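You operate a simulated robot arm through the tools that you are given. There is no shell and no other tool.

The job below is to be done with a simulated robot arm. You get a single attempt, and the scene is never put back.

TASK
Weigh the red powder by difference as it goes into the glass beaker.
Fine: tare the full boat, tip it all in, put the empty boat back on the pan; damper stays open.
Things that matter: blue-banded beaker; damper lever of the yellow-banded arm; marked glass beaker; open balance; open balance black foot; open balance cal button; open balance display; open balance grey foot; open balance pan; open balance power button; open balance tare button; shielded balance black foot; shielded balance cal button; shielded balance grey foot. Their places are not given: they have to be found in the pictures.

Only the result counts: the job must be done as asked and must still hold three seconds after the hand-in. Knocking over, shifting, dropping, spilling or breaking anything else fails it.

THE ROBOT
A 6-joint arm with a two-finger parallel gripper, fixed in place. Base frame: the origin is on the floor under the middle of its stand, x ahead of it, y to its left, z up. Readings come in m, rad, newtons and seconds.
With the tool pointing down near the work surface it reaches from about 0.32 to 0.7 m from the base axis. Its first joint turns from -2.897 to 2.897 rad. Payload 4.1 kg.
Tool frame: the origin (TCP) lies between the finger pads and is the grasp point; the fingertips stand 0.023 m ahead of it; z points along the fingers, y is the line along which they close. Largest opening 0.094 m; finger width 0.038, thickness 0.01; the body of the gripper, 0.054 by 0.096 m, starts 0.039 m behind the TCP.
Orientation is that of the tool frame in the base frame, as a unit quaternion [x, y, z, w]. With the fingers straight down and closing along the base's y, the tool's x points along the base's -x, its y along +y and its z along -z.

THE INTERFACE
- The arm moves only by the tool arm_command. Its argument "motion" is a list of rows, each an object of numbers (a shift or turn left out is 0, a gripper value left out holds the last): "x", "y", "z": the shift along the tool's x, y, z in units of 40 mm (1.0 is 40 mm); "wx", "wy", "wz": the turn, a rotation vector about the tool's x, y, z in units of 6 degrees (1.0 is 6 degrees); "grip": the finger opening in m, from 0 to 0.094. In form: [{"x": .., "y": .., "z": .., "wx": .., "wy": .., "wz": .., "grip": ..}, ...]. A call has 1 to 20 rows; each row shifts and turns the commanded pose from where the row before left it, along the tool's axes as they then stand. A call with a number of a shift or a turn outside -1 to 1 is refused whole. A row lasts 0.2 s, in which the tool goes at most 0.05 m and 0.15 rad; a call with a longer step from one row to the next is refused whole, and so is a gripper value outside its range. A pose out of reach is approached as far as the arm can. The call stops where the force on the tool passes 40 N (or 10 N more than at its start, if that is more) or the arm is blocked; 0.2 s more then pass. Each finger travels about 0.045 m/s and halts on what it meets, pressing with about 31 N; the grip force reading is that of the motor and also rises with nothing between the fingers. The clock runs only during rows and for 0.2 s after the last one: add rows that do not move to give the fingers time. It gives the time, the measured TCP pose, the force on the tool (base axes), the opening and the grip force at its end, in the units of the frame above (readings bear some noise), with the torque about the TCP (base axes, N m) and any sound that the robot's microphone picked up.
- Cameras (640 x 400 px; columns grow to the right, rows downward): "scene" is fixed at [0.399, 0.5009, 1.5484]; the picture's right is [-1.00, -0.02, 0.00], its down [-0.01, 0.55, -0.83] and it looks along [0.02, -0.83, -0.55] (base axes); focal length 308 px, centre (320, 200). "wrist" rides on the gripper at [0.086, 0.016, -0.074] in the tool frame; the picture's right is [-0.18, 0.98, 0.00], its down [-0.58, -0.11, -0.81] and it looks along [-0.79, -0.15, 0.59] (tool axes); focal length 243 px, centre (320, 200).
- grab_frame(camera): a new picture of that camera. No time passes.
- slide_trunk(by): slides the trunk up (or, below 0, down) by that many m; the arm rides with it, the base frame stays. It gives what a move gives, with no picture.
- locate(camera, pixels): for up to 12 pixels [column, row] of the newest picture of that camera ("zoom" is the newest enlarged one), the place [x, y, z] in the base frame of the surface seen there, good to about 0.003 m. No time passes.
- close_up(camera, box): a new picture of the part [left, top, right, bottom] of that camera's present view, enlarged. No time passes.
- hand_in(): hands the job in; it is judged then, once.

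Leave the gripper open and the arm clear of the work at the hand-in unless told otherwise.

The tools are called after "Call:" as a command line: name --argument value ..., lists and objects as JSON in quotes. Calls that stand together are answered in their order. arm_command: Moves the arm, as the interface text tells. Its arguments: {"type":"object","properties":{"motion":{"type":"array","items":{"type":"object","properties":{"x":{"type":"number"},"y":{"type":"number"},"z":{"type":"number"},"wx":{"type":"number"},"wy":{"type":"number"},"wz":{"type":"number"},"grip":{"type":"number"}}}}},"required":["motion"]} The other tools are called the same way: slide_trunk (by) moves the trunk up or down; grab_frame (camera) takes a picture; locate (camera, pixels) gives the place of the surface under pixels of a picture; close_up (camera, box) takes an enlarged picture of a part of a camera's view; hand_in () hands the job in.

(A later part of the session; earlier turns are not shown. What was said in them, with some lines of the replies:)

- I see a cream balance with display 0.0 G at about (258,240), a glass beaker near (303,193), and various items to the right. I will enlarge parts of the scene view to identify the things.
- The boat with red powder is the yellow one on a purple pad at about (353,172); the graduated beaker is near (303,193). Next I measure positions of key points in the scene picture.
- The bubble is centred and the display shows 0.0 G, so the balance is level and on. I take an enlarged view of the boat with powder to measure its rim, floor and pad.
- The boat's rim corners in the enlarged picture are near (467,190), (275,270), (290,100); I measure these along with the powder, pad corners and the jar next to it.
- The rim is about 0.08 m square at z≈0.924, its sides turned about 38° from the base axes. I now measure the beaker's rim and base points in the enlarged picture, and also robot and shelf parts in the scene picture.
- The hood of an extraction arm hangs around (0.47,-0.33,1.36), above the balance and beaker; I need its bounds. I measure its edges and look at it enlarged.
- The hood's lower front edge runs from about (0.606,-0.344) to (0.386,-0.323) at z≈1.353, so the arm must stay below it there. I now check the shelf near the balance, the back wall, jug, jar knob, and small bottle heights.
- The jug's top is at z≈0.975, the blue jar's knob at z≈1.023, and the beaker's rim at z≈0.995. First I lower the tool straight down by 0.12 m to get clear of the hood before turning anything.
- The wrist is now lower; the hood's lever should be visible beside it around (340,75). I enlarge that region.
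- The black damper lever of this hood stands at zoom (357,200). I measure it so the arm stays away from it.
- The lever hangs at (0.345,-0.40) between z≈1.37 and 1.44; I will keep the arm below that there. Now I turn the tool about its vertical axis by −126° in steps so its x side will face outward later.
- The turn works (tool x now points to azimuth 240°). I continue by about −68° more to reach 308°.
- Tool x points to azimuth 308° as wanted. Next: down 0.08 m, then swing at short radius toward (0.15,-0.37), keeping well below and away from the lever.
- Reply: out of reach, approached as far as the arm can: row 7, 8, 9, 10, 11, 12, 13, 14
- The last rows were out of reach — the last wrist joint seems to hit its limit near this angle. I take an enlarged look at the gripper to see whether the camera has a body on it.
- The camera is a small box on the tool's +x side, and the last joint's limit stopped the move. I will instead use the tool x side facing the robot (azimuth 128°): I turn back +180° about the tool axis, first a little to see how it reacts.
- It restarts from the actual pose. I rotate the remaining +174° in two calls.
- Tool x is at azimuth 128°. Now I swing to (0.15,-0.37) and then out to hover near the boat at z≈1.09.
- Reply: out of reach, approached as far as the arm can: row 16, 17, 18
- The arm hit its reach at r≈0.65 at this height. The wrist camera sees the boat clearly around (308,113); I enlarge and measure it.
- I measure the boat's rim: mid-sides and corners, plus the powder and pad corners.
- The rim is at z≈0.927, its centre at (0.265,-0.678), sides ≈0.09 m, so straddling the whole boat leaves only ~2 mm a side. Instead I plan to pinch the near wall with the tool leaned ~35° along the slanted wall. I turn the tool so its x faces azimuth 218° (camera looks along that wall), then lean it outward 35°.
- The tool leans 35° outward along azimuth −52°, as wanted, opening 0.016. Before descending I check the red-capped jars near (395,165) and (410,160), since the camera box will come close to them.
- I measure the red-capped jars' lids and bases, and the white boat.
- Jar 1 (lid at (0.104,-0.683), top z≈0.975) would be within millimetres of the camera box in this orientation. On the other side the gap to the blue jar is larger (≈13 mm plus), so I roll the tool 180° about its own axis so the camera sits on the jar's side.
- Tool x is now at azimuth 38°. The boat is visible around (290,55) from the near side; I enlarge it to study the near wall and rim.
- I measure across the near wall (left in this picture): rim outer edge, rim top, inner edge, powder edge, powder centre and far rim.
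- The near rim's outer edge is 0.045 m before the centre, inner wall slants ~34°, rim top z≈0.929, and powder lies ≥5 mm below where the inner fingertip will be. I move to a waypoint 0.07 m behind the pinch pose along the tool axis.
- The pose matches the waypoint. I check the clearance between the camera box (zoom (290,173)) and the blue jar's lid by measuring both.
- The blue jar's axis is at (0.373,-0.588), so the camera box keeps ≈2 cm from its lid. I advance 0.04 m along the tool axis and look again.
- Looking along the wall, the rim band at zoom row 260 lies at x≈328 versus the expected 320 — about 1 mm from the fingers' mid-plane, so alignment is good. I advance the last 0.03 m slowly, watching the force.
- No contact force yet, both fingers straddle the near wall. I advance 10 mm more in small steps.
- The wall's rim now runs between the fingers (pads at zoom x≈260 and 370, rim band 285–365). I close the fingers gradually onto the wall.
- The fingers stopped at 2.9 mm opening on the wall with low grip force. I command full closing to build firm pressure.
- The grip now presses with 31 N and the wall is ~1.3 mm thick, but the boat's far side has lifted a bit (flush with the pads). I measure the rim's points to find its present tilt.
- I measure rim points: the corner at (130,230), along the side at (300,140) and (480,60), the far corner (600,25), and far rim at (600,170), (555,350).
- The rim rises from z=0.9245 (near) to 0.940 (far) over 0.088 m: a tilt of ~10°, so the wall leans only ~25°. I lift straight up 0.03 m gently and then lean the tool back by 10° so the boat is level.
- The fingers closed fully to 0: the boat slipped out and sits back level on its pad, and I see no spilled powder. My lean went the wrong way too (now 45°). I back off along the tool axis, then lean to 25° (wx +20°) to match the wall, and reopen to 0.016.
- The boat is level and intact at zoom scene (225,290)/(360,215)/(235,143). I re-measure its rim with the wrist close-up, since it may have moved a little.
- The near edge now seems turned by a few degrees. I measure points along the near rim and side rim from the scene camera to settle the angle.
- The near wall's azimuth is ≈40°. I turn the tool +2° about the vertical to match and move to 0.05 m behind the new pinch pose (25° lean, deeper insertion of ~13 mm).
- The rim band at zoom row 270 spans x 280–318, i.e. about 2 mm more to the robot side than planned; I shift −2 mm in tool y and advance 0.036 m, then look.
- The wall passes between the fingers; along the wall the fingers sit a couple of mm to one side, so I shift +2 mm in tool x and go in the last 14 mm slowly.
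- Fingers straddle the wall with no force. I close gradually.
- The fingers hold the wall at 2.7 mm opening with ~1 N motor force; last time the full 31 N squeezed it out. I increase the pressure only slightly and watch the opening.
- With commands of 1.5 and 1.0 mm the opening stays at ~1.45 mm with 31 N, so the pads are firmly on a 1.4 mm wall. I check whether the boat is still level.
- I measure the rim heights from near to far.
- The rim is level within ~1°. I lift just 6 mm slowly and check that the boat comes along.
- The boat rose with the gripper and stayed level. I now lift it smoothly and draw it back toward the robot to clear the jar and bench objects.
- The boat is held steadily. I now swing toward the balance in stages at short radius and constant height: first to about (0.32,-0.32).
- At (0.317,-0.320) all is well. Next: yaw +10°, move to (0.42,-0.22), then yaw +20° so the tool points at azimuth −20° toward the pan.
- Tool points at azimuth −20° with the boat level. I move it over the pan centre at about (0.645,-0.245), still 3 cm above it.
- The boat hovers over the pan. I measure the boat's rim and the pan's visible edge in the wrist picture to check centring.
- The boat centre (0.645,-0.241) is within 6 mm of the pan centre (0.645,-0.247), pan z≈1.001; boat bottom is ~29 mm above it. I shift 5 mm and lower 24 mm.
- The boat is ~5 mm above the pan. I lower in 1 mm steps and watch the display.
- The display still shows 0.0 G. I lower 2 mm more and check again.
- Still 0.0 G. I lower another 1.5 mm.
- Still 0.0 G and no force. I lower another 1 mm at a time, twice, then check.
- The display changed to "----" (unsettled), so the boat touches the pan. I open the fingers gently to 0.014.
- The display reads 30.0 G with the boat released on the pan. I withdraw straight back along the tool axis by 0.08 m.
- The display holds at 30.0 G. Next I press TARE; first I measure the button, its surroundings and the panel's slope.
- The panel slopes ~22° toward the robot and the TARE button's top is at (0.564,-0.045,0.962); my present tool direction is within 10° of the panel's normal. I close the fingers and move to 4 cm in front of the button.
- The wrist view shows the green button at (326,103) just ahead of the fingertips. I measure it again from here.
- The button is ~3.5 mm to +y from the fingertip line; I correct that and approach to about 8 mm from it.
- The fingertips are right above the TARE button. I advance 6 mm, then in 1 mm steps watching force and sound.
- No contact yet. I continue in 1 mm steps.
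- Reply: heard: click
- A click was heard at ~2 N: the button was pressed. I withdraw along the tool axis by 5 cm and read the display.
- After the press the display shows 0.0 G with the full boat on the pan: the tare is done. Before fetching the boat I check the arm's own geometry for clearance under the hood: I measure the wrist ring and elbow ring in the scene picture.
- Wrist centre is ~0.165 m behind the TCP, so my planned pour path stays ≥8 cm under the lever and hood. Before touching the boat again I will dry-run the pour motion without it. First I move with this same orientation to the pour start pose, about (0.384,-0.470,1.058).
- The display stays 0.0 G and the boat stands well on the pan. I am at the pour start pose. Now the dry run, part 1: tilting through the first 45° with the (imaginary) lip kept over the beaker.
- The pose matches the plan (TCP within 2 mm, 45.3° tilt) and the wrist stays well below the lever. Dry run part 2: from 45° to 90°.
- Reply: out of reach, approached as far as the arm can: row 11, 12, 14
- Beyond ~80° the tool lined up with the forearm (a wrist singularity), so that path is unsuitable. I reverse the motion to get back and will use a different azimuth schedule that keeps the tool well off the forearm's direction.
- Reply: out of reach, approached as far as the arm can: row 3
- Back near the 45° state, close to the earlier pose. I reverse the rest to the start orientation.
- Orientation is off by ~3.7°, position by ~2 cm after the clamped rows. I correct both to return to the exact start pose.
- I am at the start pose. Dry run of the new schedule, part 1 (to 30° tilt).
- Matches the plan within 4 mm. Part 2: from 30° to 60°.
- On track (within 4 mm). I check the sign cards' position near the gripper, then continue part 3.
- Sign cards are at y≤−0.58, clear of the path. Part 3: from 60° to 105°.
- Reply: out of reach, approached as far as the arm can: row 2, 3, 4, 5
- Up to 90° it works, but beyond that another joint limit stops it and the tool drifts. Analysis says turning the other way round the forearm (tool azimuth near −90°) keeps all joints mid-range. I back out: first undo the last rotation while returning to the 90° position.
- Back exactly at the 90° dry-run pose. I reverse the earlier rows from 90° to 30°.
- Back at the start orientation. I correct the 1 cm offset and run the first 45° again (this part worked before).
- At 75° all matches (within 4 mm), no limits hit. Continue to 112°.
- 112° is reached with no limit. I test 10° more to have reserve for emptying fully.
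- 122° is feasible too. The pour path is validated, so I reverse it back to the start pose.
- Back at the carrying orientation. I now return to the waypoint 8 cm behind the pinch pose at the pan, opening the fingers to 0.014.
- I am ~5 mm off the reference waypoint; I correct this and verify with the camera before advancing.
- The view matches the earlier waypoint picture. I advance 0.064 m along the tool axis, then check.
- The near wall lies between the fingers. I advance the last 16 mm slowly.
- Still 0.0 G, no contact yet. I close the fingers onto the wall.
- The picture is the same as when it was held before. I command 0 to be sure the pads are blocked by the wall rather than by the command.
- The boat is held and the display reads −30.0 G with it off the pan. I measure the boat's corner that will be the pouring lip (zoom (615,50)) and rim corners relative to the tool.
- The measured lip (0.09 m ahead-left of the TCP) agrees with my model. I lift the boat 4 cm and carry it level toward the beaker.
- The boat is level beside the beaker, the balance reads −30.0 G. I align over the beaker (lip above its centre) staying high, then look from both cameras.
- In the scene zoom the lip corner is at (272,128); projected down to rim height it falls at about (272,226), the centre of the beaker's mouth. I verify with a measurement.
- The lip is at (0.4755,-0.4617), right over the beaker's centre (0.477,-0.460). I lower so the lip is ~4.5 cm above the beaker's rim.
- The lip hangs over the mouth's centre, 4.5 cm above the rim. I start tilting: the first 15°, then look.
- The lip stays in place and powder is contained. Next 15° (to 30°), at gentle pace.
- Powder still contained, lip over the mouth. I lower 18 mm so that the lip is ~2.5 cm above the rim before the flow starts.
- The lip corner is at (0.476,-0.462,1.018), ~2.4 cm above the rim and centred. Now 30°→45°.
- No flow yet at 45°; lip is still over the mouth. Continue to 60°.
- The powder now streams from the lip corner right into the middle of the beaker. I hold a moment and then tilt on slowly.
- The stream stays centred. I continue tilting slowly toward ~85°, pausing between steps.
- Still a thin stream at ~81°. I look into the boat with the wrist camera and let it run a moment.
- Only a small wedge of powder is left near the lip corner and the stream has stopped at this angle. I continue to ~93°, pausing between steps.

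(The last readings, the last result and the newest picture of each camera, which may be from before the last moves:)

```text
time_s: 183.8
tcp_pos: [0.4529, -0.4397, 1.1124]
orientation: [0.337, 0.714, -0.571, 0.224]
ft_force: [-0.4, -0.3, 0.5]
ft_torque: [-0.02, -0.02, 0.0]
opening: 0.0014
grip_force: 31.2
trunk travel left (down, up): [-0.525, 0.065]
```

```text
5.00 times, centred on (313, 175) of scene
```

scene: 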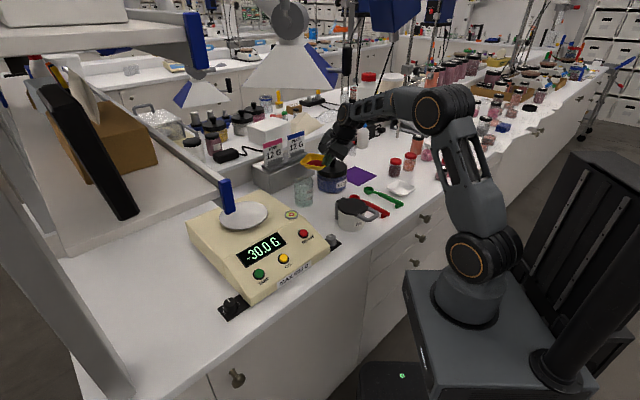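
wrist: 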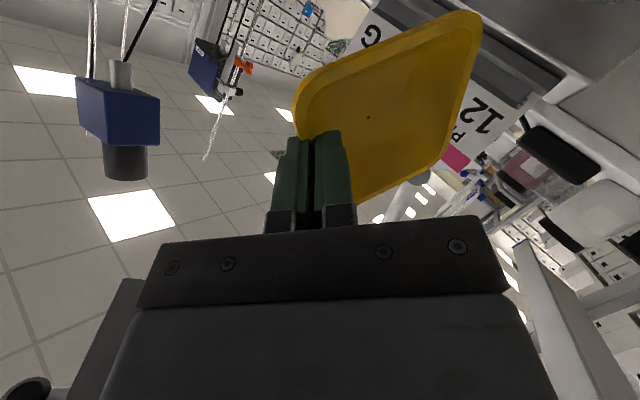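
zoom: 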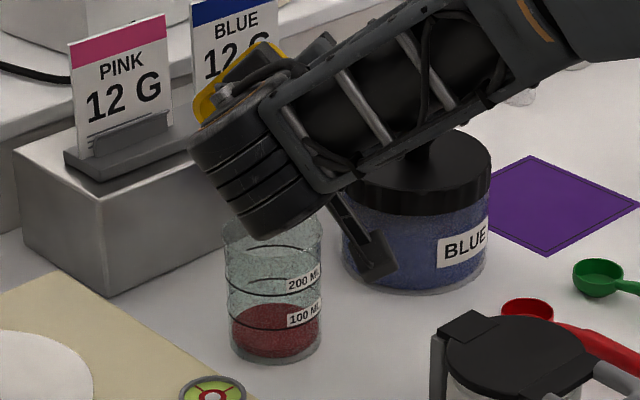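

The boat is almost empty (just a speck at (368,117)). I tilt on to ~105° and hold so everything comes out.

Call:
arm_command --motion '[{"x": 0.01, "y": 0.0549, "z": -0.0999, "wx": 0.3302, "wy": -0.3434, "wz": -0.1553}, {}, {"x": 0.01, "y": 0.0549, "z": -0.0999, "wx": 0.3302, "wy": -0.3434, "wz": -0.1553}, {}, {"x": 0.01, "y": 0.0549, "z": -0.0999, "wx": 0.3302, "wy": -0.3434, "wz": -0.1553}, {}, {"x": 0.01, "y": 0.0549, "z": -0.0999, "wx": 0.3302, "wy": -0.3434, "wz": -0.1553}, {}, {}, {}, {}, {}]'

Call:
close_up --camera "wrist" --box '[280, 0, 500, 210]'

Call:
grab_frame --camera "scene"

Call:
close_up --camera "scene" --box '[265, 135, 361, 215]'

```text
time_s: 186.4
tcp_pos: [0.4578, -0.4221, 1.1075]
orientation: [0.286, 0.666, -0.649, 0.233]
ft_force: [0.7, -0.8, 0.2]
ft_torque: [0.01, 0.0, -0.04]
opening: 0.0013
grip_force: 30.9
trunk travel left (down, up): [-0.525, 0.065]
```

```text
1.90 times, centred on (390, 105) of wrist
```

zoom: 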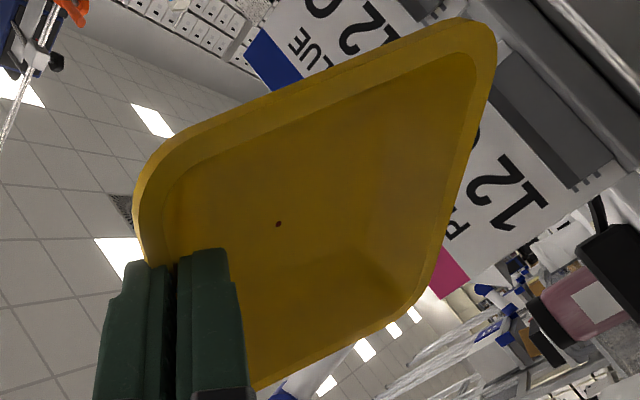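

```text
taken
```

scene: 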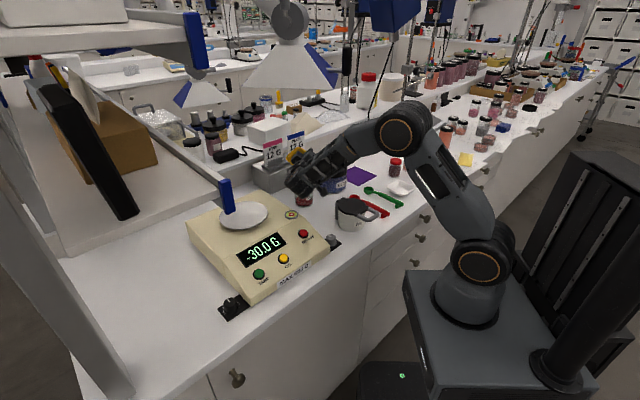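

```text
5.00 times, centred on (313, 175) of scene
```

zoom: 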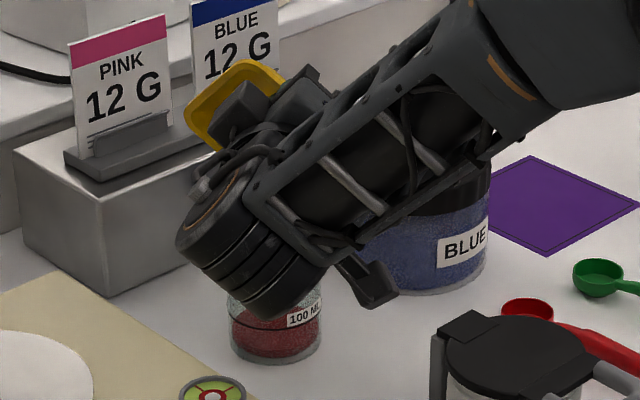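

The boat looks empty except for one dark dot that no longer changes. To be sure all is out, I tilt further to ~117° and hold two seconds.

Call:
arm_command --motion '[{"x": 0.0071, "y": 0.0474, "z": -0.085, "wx": 0.2946, "wy": -0.267, "wz": -0.1245}, {"x": 0.0071, "y": 0.0474, "z": -0.085, "wx": 0.2946, "wy": -0.267, "wz": -0.1245}, {"x": 0.0071, "y": 0.0474, "z": -0.085, "wx": 0.2946, "wy": -0.267, "wz": -0.1245}, {"x": 0.0071, "y": 0.0474, "z": -0.085, "wx": 0.2946, "wy": -0.267, "wz": -0.1245}, {"x": 0.0071, "y": 0.0474, "z": -0.085, "wx": 0.2946, "wy": -0.267, "wz": -0.1245}, {}, {}, {}, {}, {}, {}, {}, {}, {}, {}]'

Call:
close_up --camera "wrist" --box '[280, 0, 500, 210]'

Call:
close_up --camera "wrist" --box '[350, 100, 390, 130]'

```text
time_s: 189.6
tcp_pos: [0.4645, -0.4074, 1.099]
orientation: [-0.237, -0.604, 0.724, -0.234]
ft_force: [-1.0, -0.1, 0.3]
ft_torque: [0.02, 0.03, -0.01]
opening: 0.0013
grip_force: 31.4
trunk travel left (down, up): [-0.525, 0.065]
```

```text
1.90 times, centred on (390, 105) of wrist
```

zoom: 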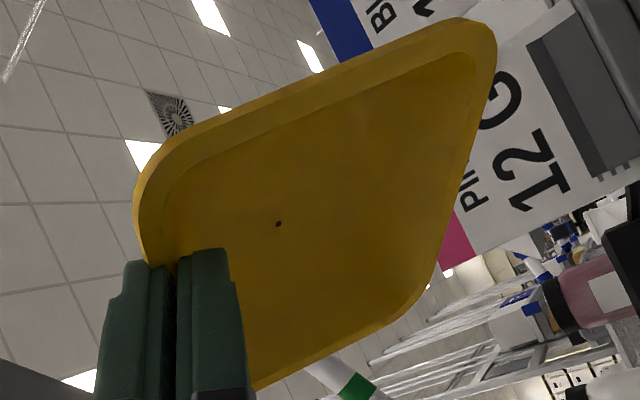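

```text
13.33 times, centred on (370, 115) of wrist
```

zoom: 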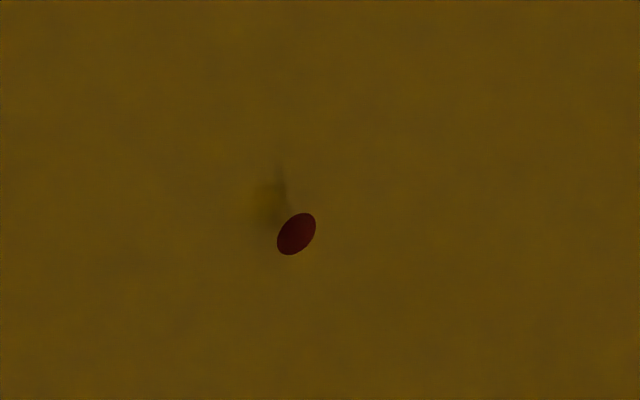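

The dot is just a tiny flat placeholder disc, not changing: the boat is empty. I raise 2 cm, then tilt back level along the same path.

Call:
arm_command --motion '[{"x": -0.08, "y": -0.095, "z": 0.018}, {"x": -0.12, "y": -0.14, "z": 0.027}, {"x": -0.115, "y": -0.146, "z": 0.0275}, {"x": -0.0071, "y": -0.0474, "z": 0.085, "wx": -0.2946, "wy": 0.267, "wz": 0.1245}, {"x": -0.0071, "y": -0.0474, "z": 0.085, "wx": -0.2946, "wy": 0.267, "wz": 0.1245}, {"x": -0.0071, "y": -0.0474, "z": 0.085, "wx": -0.2946, "wy": 0.267, "wz": 0.1245}, {"x": -0.0071, "y": -0.0474, "z": 0.085, "wx": -0.2946, "wy": 0.267, "wz": 0.1245}, {"x": -0.0071, "y": -0.0474, "z": 0.085, "wx": -0.2946, "wy": 0.267, "wz": 0.1245}, {"x": -0.01, "y": -0.0549, "z": 0.0999, "wx": -0.3302, "wy": 0.3434, "wz": 0.1553}, {"x": -0.01, "y": -0.0549, "z": 0.0999, "wx": -0.3302, "wy": 0.3434, "wz": 0.1553}, {"x": -0.01, "y": -0.0549, "z": 0.0999, "wx": -0.3302, "wy": 0.3434, "wz": 0.1553}, {"x": -0.01, "y": -0.0549, "z": 0.0999, "wx": -0.3302, "wy": 0.3434, "wz": 0.1553}, {"x": -0.01, "y": -0.0549, "z": 0.0999, "wx": -0.3302, "wy": 0.3434, "wz": 0.1553}, {}]'

Call:
arm_command --motion '[{"x": -0.0081, "y": -0.0557, "z": 0.0995, "wx": -0.3302, "wy": 0.3398, "wz": 0.1632}, {"x": -0.0081, "y": -0.0557, "z": 0.0995, "wx": -0.3302, "wy": 0.3398, "wz": 0.1632}, {"x": -0.0081, "y": -0.0557, "z": 0.0995, "wx": -0.3302, "wy": 0.3398, "wz": 0.1632}, {"x": -0.0081, "y": -0.0557, "z": 0.0995, "wx": -0.3302, "wy": 0.3398, "wz": 0.1632}, {"x": -0.0081, "y": -0.0557, "z": 0.0995, "wx": -0.3302, "wy": 0.3398, "wz": 0.1632}, {"x": -0.0062, "y": -0.0566, "z": 0.0993, "wx": -0.3318, "wy": 0.3348, "wz": 0.1702}, {"x": -0.0062, "y": -0.0566, "z": 0.0993, "wx": -0.3318, "wy": 0.3348, "wz": 0.1702}, {"x": -0.0062, "y": -0.0566, "z": 0.0993, "wx": -0.3318, "wy": 0.3348, "wz": 0.1702}, {"x": -0.0062, "y": -0.0566, "z": 0.0993, "wx": -0.3318, "wy": 0.3348, "wz": 0.1702}, {"x": -0.0062, "y": -0.0566, "z": 0.0993, "wx": -0.3318, "wy": 0.3348, "wz": 0.1702}, {"x": -0.0044, "y": -0.0576, "z": 0.0993, "wx": -0.3348, "wy": 0.3288, "wz": 0.1758}, {"x": -0.0044, "y": -0.0576, "z": 0.0993, "wx": -0.3348, "wy": 0.3288, "wz": 0.1758}, {"x": -0.0044, "y": -0.0576, "z": 0.0993, "wx": -0.3348, "wy": 0.3288, "wz": 0.1758}, {"x": -0.0044, "y": -0.0576, "z": 0.0993, "wx": -0.3348, "wy": 0.3288, "wz": 0.1758}, {"x": -0.0044, "y": -0.0576, "z": 0.0993, "wx": -0.3348, "wy": 0.3288, "wz": 0.1758}, {}]'

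Call:
close_up --camera "scene" --box '[265, 125, 361, 215]'

```text
time_s: 192.6
tcp_pos: [0.4505, -0.4437, 1.1344]
orientation: [0.35, 0.725, -0.55, 0.222]
ft_force: [0.3, 0.4, 1.3]
ft_torque: [-0.03, 0.06, -0.03]
opening: 0.0012
grip_force: 31.3
trunk travel left (down, up): [-0.525, 0.065]
```

```text
time_s: 196.0
tcp_pos: [0.4246, -0.5008, 1.1147]
orientation: [0.502, 0.82, -0.206, 0.179]
ft_force: [-0.6, -1.1, 0.0]
ft_torque: [0.02, -0.02, 0.01]
opening: 0.0017
grip_force: 30.8
trunk travel left (down, up): [-0.525, 0.065]
```

```text
4.44 times, centred on (313, 170) of scene
```

zoom: 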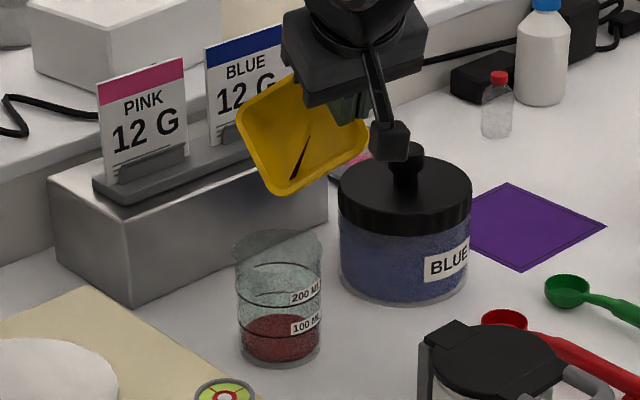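

At 45° I notice a thin dark-red sliver near the lip corner in the boat. I look closely with the wrist camera.

Call:
close_up --camera "wrist" --box '[280, 0, 500, 210]'

Call:
close_up --camera "scene" --box '[310, 140, 350, 170]'

```text
1.90 times, centred on (390, 105) of wrist
```

zoom: 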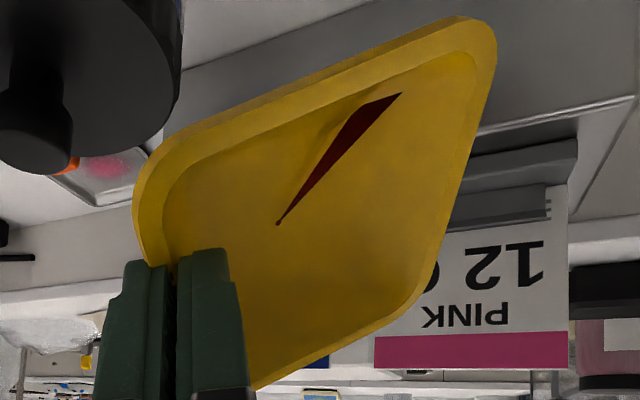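

```text
13.33 times, centred on (330, 155) of scene
```

zoom: 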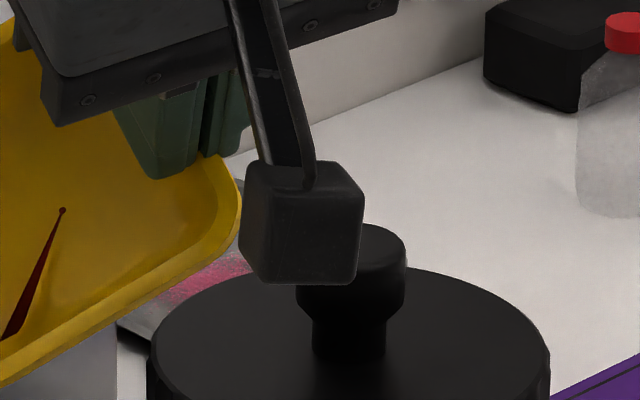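

It is a hair-thin sliver running from that placeholder dot; the weight will tell whether anything remains. I continue back to level.

Call:
arm_command --motion '[{"x": 0.103, "y": -0.0869, "z": 0.0505, "wx": -0.0666, "wy": 0.357, "wz": 0.75}, {"x": 0.103, "y": -0.0869, "z": 0.0505, "wx": -0.0666, "wy": 0.357, "wz": 0.75}, {"x": 0.103, "y": -0.0869, "z": 0.0505, "wx": -0.0666, "wy": 0.357, "wz": 0.75}, {"x": 0.103, "y": -0.0869, "z": 0.0505, "wx": -0.0666, "wy": 0.357, "wz": 0.75}, {"x": 0.103, "y": -0.0869, "z": 0.0505, "wx": -0.0666, "wy": 0.357, "wz": 0.75}, {"x": 0.1147, "y": -0.1143, "z": 0.0853, "wx": -0.2728, "wy": 0.3098, "wz": 0.7815}, {"x": 0.1147, "y": -0.1143, "z": 0.0853, "wx": -0.2728, "wy": 0.3098, "wz": 0.7815}, {"x": 0.1147, "y": -0.1143, "z": 0.0853, "wx": -0.2728, "wy": 0.3098, "wz": 0.7815}, {"x": 0.1147, "y": -0.1143, "z": 0.0853, "wx": -0.2728, "wy": 0.3098, "wz": 0.7815}, {"x": 0.0352, "y": -0.0896, "z": 0.1164, "wx": -0.4227, "wy": 0.3307, "wz": 0.382}, {"x": 0.0352, "y": -0.0896, "z": 0.1164, "wx": -0.4227, "wy": 0.3307, "wz": 0.382}, {"x": 0.0352, "y": -0.0896, "z": 0.1164, "wx": -0.4227, "wy": 0.3307, "wz": 0.382}, {"x": 0.0352, "y": -0.0896, "z": 0.1164, "wx": -0.4227, "wy": 0.3307, "wz": 0.382}, {}]'

Call:
arm_command --motion '[{"y": 0.05, "z": -0.1}, {"y": 0.1, "z": -0.22}, {"y": 0.1, "z": -0.22}, {"y": 0.07, "z": -0.15}, {"y": 0.03, "z": -0.07}, {}]'

Call:
close_up --camera "wrist" --box '[280, 0, 500, 210]'

Call:
close_up --camera "scene" --box '[265, 125, 361, 215]'

```text
time_s: 199.0
tcp_pos: [0.3803, -0.4749, 1.0553]
orientation: [0.799, 0.56, 0.125, 0.178]
ft_force: [0.2, 0.6, -1.1]
ft_torque: [-0.04, 0.01, -0.02]
opening: 0.0015
grip_force: 30.9
trunk travel left (down, up): [-0.525, 0.065]
```

```text
time_s: 200.4
tcp_pos: [0.3799, -0.4747, 1.0904]
orientation: [0.799, 0.56, 0.125, 0.178]
ft_force: [-0.9, -0.2, 0.4]
ft_torque: [0.0, 0.04, 0.0]
opening: 0.0014
grip_force: 30.9
trunk travel left (down, up): [-0.525, 0.065]
```

```text
1.90 times, centred on (390, 105) of wrist
```

zoom: 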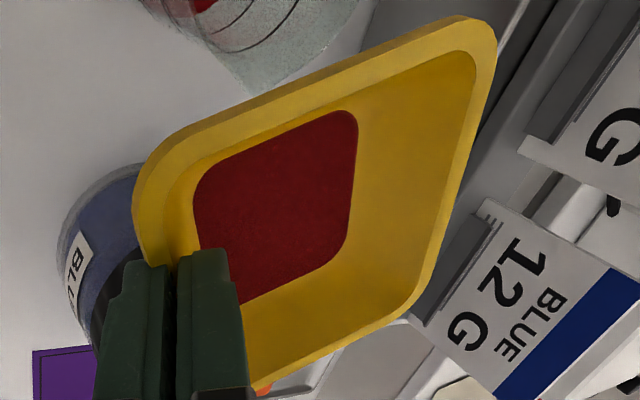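

```text
4.44 times, centred on (313, 170) of scene
```

zoom: 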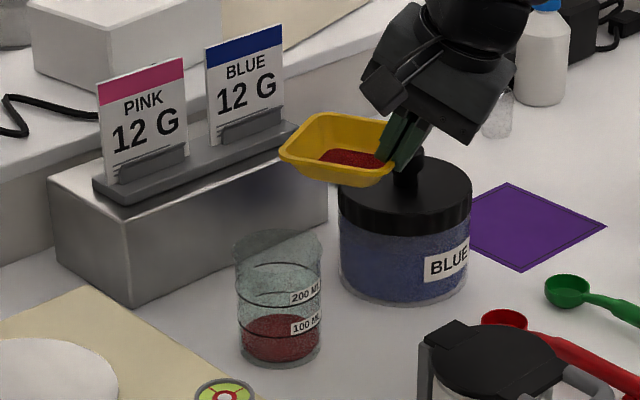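

Level again, a red layer covers the boat's floor, so I need to know whether it is a real residue. I measure its height against rim and compare.

Call:
locate --camera "zoom" --pixels '[[350, 157], [360, 160], [340, 152], [330, 182], [290, 150]]'

Call:
locate --camera "wrist" --pixels '[[370, 105], [365, 120], [345, 90], [395, 80], [440, 60], [455, 20], [405, 140]]'

```text
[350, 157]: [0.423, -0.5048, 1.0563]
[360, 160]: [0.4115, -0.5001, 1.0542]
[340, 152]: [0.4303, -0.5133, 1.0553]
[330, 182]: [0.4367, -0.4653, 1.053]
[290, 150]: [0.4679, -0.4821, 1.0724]
```

```text
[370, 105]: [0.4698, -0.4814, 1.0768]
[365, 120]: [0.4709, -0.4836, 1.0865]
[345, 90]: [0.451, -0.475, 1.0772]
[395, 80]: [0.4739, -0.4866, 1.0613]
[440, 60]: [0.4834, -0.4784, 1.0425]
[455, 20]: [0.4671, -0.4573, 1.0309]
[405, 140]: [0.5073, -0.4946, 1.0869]
```

The layer lies within ~2 mm of the boat's underside — a mere film. The balance will show. I carry the level boat back over the pan.

Call:
arm_command --motion '[{"x": 0.1, "y": 0.04, "z": 0.02}, {"x": 0.25, "y": 0.09, "z": 0.045}, {"x": 0.4, "y": 0.15, "z": 0.07}, {"x": 0.5, "y": 0.19, "z": 0.09}, {"x": 0.56, "y": 0.21, "z": 0.098}, {"x": 0.56, "y": 0.21, "z": 0.098}, {"x": 0.56, "y": 0.21, "z": 0.098}, {"x": 0.56, "y": 0.21, "z": 0.098}, {"x": 0.56, "y": 0.21, "z": 0.098}, {"x": 0.56, "y": 0.21, "z": 0.098}, {"x": 0.56, "y": 0.21, "z": 0.098}, {"x": 0.56, "y": 0.21, "z": 0.098}, {"x": 0.56, "y": 0.21, "z": 0.098}, {"x": 0.5, "y": 0.19, "z": 0.09}, {"x": 0.4, "y": 0.16, "z": 0.075}, {"x": 0.25, "y": 0.1, "z": 0.05}, {"x": 0.12, "y": 0.043, "z": 0.02}, {}, {}]'

Call:
arm_command --motion '[{}]'

Call:
grab_frame --camera "scene"

Call:
grab_frame --camera "wrist"

```text
time_s: 204.4
tcp_pos: [0.6005, -0.2327, 1.0873]
orientation: [0.799, 0.561, 0.125, 0.178]
ft_force: [-0.3, -0.2, -1.0]
ft_torque: [0.0, 0.01, 0.01]
opening: 0.0012
grip_force: 31.1
trunk travel left (down, up): [-0.525, 0.065]
```

```text
time_s: 204.8
tcp_pos: [0.6007, -0.233, 1.0888]
orientation: [0.799, 0.561, 0.124, 0.178]
ft_force: [0.3, -0.5, 0.2]
ft_torque: [0.01, -0.01, 0.04]
opening: 0.0013
grip_force: 30.8
trunk travel left (down, up): [-0.525, 0.065]
```

```text
taken
```

scene: 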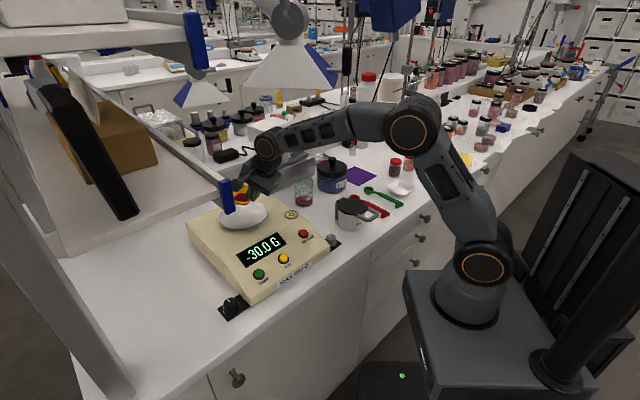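

```text
taken
```

wrist: 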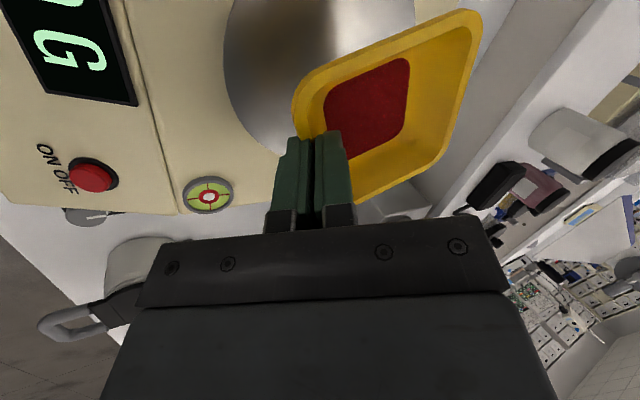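

Positioned above the pan at the same spot. I lower 47 mm, then finish in 1 mm steps.

Call:
arm_command --motion '[{"y": -0.03, "z": 0.07}, {"y": -0.07, "z": 0.15}, {"y": -0.09, "z": 0.19}, {"y": -0.09, "z": 0.19}, {"y": -0.08, "z": 0.17}, {"y": -0.06, "z": 0.13}, {"y": -0.04, "z": 0.09}, {"y": -0.025, "z": 0.055}, {"y": -0.012, "z": 0.02}, {}]'

Call:
close_up --camera "scene" --box '[210, 180, 322, 290]'

```text
time_s: 207.0
tcp_pos: [0.6015, -0.2335, 1.0417]
orientation: [0.799, 0.561, 0.124, 0.178]
ft_force: [-0.9, -0.8, 0.4]
ft_torque: [0.03, 0.02, 0.03]
opening: 0.0015
grip_force: 31.2
trunk travel left (down, up): [-0.525, 0.065]
```

```text
3.64 times, centred on (266, 235) of scene
```

zoom: 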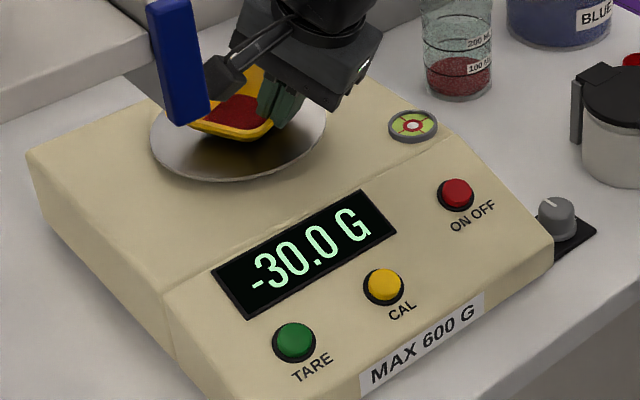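

The boat is ~4–5 mm above the pan. I lower in 1 mm steps.

Call:
arm_command --motion '[{"y": -0.0106, "z": 0.0227}, {"y": -0.0106, "z": 0.0227}, {"y": -0.0106, "z": 0.0227}, {}]'

Call:
close_up --camera "scene" --box '[210, 180, 322, 290]'

Call:
arm_command --motion '[{"y": -0.0106, "z": 0.0227}, {}]'

Call:
close_up --camera "scene" --box '[210, 180, 322, 290]'

```text
time_s: 208.0
tcp_pos: [0.6012, -0.2338, 1.0386]
orientation: [0.799, 0.561, 0.126, 0.177]
ft_force: [-0.2, -0.4, 0.0]
ft_torque: [-0.05, 0.03, 0.01]
opening: 0.0014
grip_force: 31.3
trunk travel left (down, up): [-0.525, 0.065]
```

```text
3.64 times, centred on (266, 235) of scene
```

zoom: 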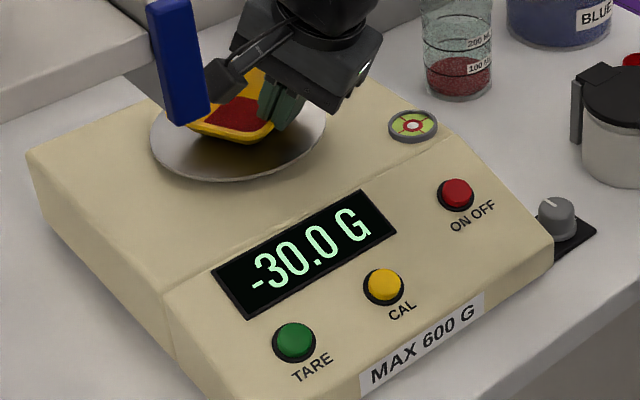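

```text
time_s: 208.6
tcp_pos: [0.6027, -0.2332, 1.0373]
orientation: [0.799, 0.561, 0.125, 0.178]
ft_force: [0.3, 0.4, -0.8]
ft_torque: [-0.02, 0.0, 0.01]
opening: 0.0014
grip_force: 30.7
trunk travel left (down, up): [-0.525, 0.065]
```

```text
3.64 times, centred on (266, 235) of scene
```

zoom: 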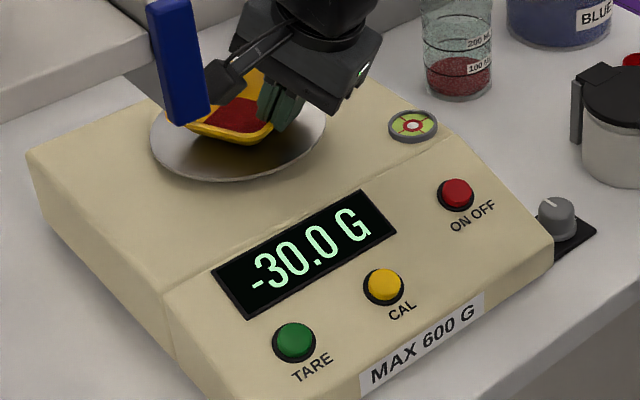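

Still −30.0 G. Another 1 mm.

Call:
arm_command --motion '[{"y": -0.008, "z": 0.017}, {}]'

Call:
close_up --camera "scene" --box '[210, 180, 322, 290]'

Call:
arm_command --motion '[{"y": -0.0053, "z": 0.0113}, {}]'

Call:
close_up --camera "scene" --box '[210, 180, 322, 290]'

```text
time_s: 209.2
tcp_pos: [0.6006, -0.2334, 1.0365]
orientation: [0.799, 0.561, 0.125, 0.178]
ft_force: [0.2, 0.0, -0.6]
ft_torque: [0.01, 0.01, -0.02]
opening: 0.0012
grip_force: 31.0
trunk travel left (down, up): [-0.525, 0.065]
```

```text
3.64 times, centred on (266, 235) of scene
```

zoom: 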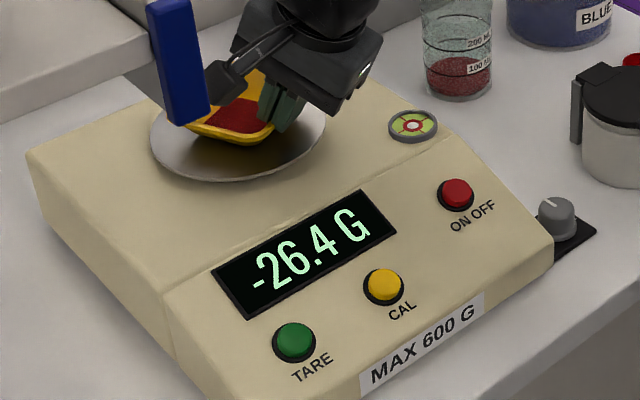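

```text
time_s: 209.8
tcp_pos: [0.602, -0.2328, 1.0373]
orientation: [0.799, 0.561, 0.125, 0.177]
ft_force: [-0.7, 0.8, 0.7]
ft_torque: [0.0, -0.01, -0.05]
opening: 0.0013
grip_force: 30.8
trunk travel left (down, up): [-0.525, 0.065]
```

```text
3.64 times, centred on (266, 235) of scene
```

zoom: 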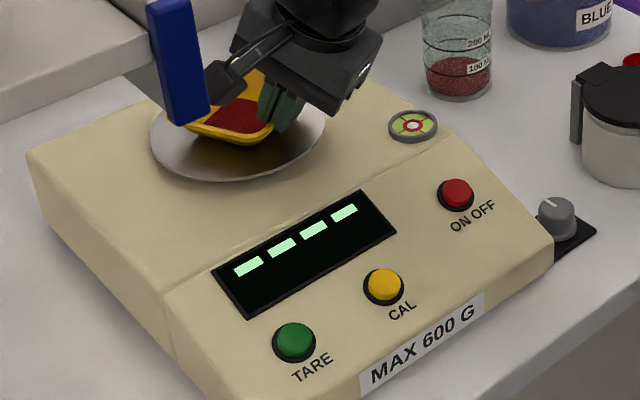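

The boat now rests on the pan ("----" unsettled). I open the fingers gently.

Call:
arm_command --motion '[{"grip": 0.002}, {"grip": 0.004}, {"grip": 0.006}, {"grip": 0.008}, {"grip": 0.01}, {"grip": 0.012}, {"grip": 0.014}, {"grip": 0.014}, {}, {}]'

Call:
close_up --camera "scene" --box '[210, 180, 322, 290]'

Call:
close_up --camera "scene" --box '[215, 185, 287, 230]'

```text
time_s: 212.0
tcp_pos: [0.6026, -0.2346, 1.0384]
orientation: [0.799, 0.561, 0.124, 0.178]
ft_force: [0.3, 0.4, 0.6]
ft_torque: [0.0, 0.0, -0.01]
opening: 0.014
grip_force: 0.0
trunk travel left (down, up): [-0.525, 0.065]
```

```text
3.64 times, centred on (266, 235) of scene
```

zoom: 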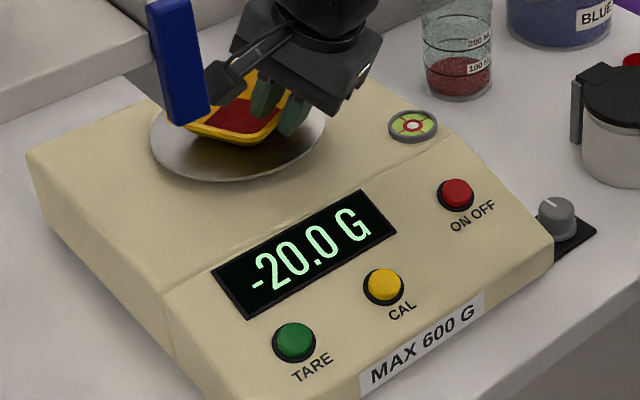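

```text
8.89 times, centred on (251, 208) of scene
```

zoom: 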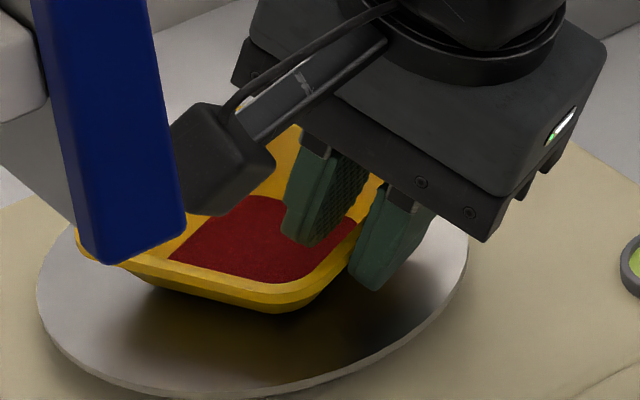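

The display reads −20.0 G: exactly 20.0 g of powder went into the beaker, and the boat (10.0 g) is empty and back on the pan. I withdraw straight back along the tool axis.

Call:
arm_command --motion '[{"z": -0.1}, {"z": -0.2}, {"z": -0.3}, {"z": -0.4}, {"z": -0.4}, {"z": -0.3}, {"z": -0.2}, {"z": -0.1}, {}]'

Call:
grab_frame --camera "scene"

Call:
grab_frame --camera "wrist"

```text
time_s: 214.0
tcp_pos: [0.568, -0.2219, 1.1106]
orientation: [0.799, 0.561, 0.125, 0.178]
ft_force: [-0.3, 0.3, -0.4]
ft_torque: [-0.02, 0.01, 0.01]
opening: 0.0138
grip_force: 0.0
trunk travel left (down, up): [-0.525, 0.065]
```

```text
taken
```

scene: 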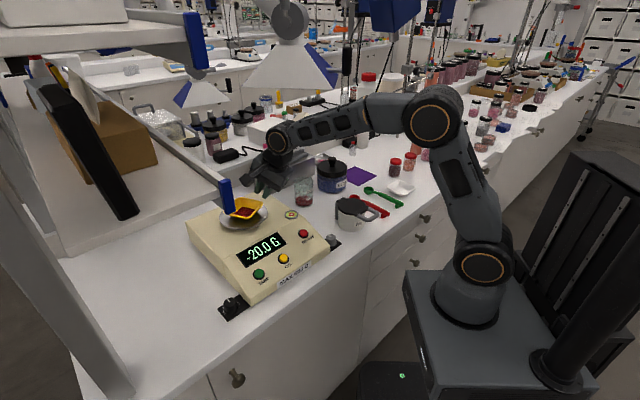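

```text
taken
```

wrist: 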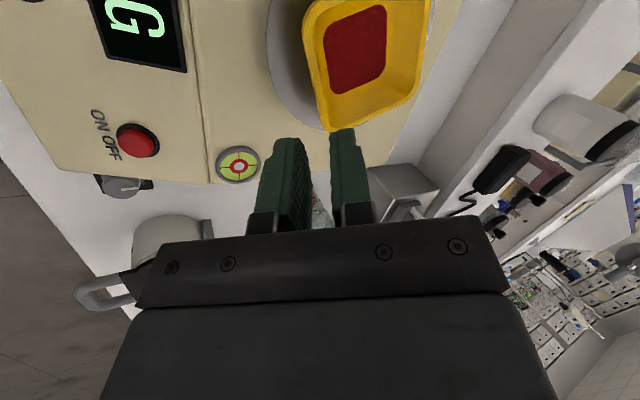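

Display −20.0 G, the boat stands on the pan, beaker holds the powder. I move the arm back toward the robot, clear of everything, and open the gripper.

Call:
arm_command --motion '[{"y": -0.2, "z": -0.09}, {"y": -0.4, "z": -0.19}, {"y": -0.5, "z": -0.233}, {"y": -0.5, "z": -0.233}, {"y": -0.5, "z": -0.233}, {"y": -0.5, "z": -0.233}, {"y": -0.5, "z": -0.233}, {"y": -0.5, "z": -0.233}, {"y": -0.4, "z": -0.19}, {"y": -0.3, "z": -0.14}, {"y": -0.15, "z": -0.07}, {"grip": 0.05}, {"grip": 0.09}, {"grip": 0.094}, {}, {}, {}, {}]'

Call:
grab_frame --camera "scene"

Call:
close_up --camera "scene" --box '[200, 160, 360, 280]'

Call:
close_up --camera "scene" --box '[280, 110, 440, 230]'

Call:
close_up --camera "scene" --box '[240, 0, 432, 120]'

```text
time_s: 217.8
tcp_pos: [0.3849, -0.1556, 1.1096]
orientation: [0.799, 0.561, 0.124, 0.178]
ft_force: [-0.3, 0.1, 0.1]
ft_torque: [0.02, 0.03, 0.03]
opening: 0.0943
grip_force: 0.1
trunk travel left (down, up): [-0.525, 0.065]
```

```text
taken
```

scene: 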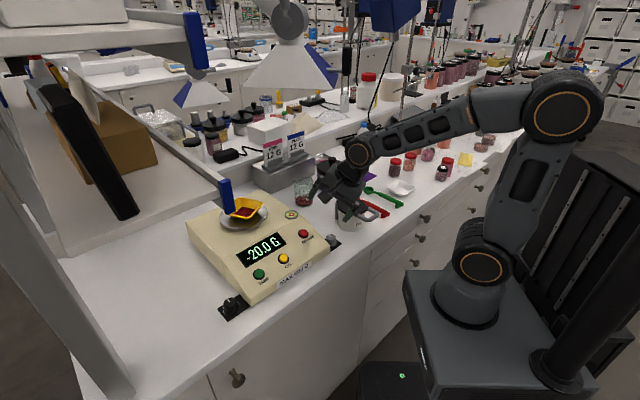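

```text
3.33 times, centred on (280, 220) of scene
```

zoom: 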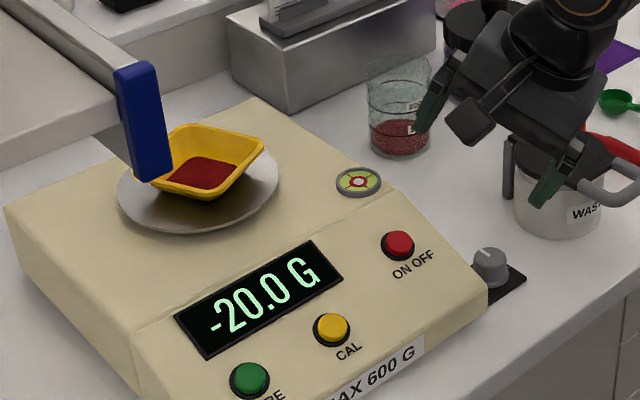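

```text
3.33 times, centred on (360, 170) of scene
```

zoom: 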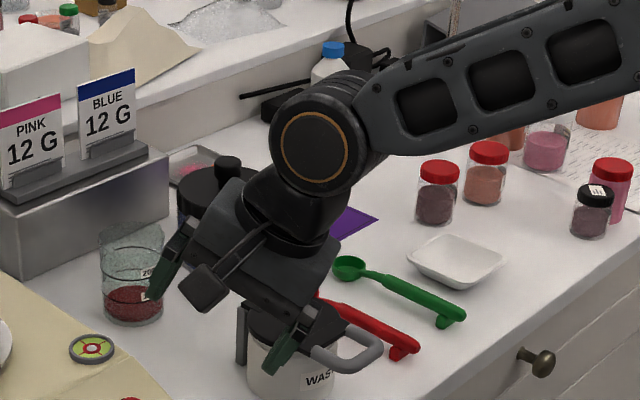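

```text
3.33 times, centred on (336, 60) of scene
```

zoom: 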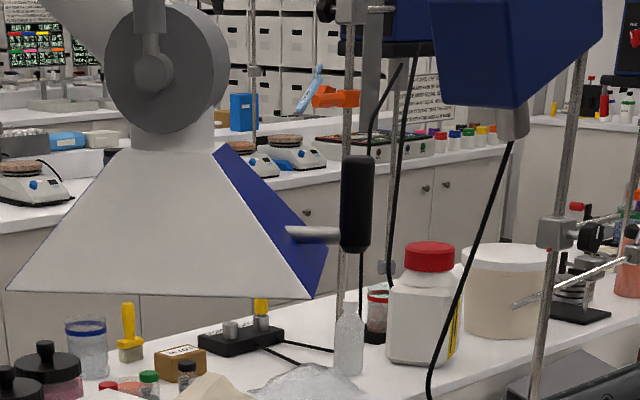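

All stands as it should: −20.0 G, bubble centred, damper lever untouched, powder in the graduated beaker, other items in place. I raise the arm a bit more to be clear of the jug and check the display once more.

Call:
arm_command --motion '[{"y": 0.1, "z": -0.2}, {"y": 0.2, "z": -0.43}, {"y": 0.2, "z": -0.43}, {"y": 0.2, "z": -0.43}, {"y": 0.1, "z": -0.22}, {}, {}, {}, {}, {}, {}, {}, {}, {}, {}]'

Call:
grab_frame --camera "scene"

Call:
close_up --camera "scene" --box '[200, 160, 360, 280]'

```text
time_s: 221.0
tcp_pos: [0.3849, -0.155, 1.1849]
orientation: [0.799, 0.56, 0.125, 0.178]
ft_force: [0.1, -0.2, 1.2]
ft_torque: [0.03, 0.03, 0.02]
opening: 0.094
grip_force: 0.0
trunk travel left (down, up): [-0.525, 0.065]
```

```text
taken
```

scene: 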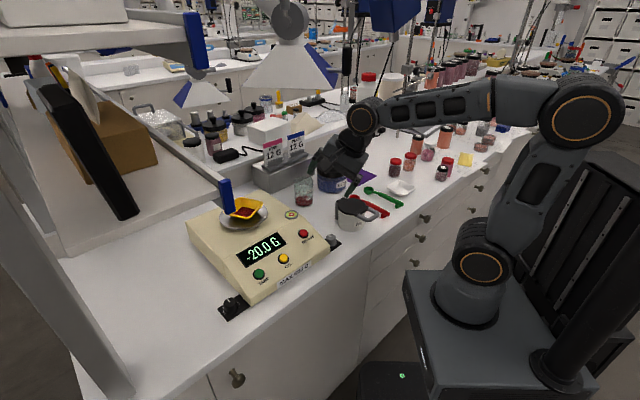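

```text
3.33 times, centred on (280, 220) of scene
```

zoom: 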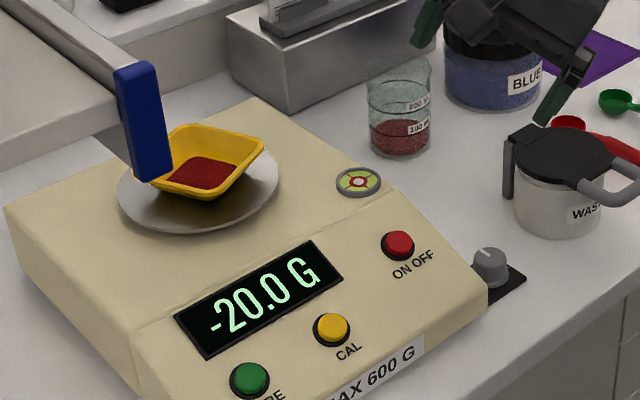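

The display holds at −20.0 G, the empty boat is on the pan, the powder is in the marked glass beaker, the gripper is open and the arm is clear. I hand the job in.

Call:
hand_in

```text
The job is handed in.
```

I weighed the red powder by difference: 20.0 g went into the marked glass beaker, and the open balance now reads −20.0 G. I've handed the job in, but got no verdict back, only confirmation that it was received.

- **Weighing:** The full boat weighed 30.0 G. I tared it to 0.0 G, and after pouring I put it back on the pan, where it weighs 10.0 g.
- **Pour:** The powder went from one corner of the boat into the middle of the beaker, and I saw none spill. A faint red film still shows on the boat's floor. I can't rule out a trace of residue below the balance's 0.1 g resolution.
- **Slip on the first pick-up:** My first grip squeezed the boat out, and it settled back level on its purple pad, turned by a few degrees. I saw no powder spilled, and the second grip held.
- **Everything else:** I left the damper open and didn't touch its lever. The balance's level bubble is still centred, and I saw no other items moved. The gripper is open and the arm is clear.
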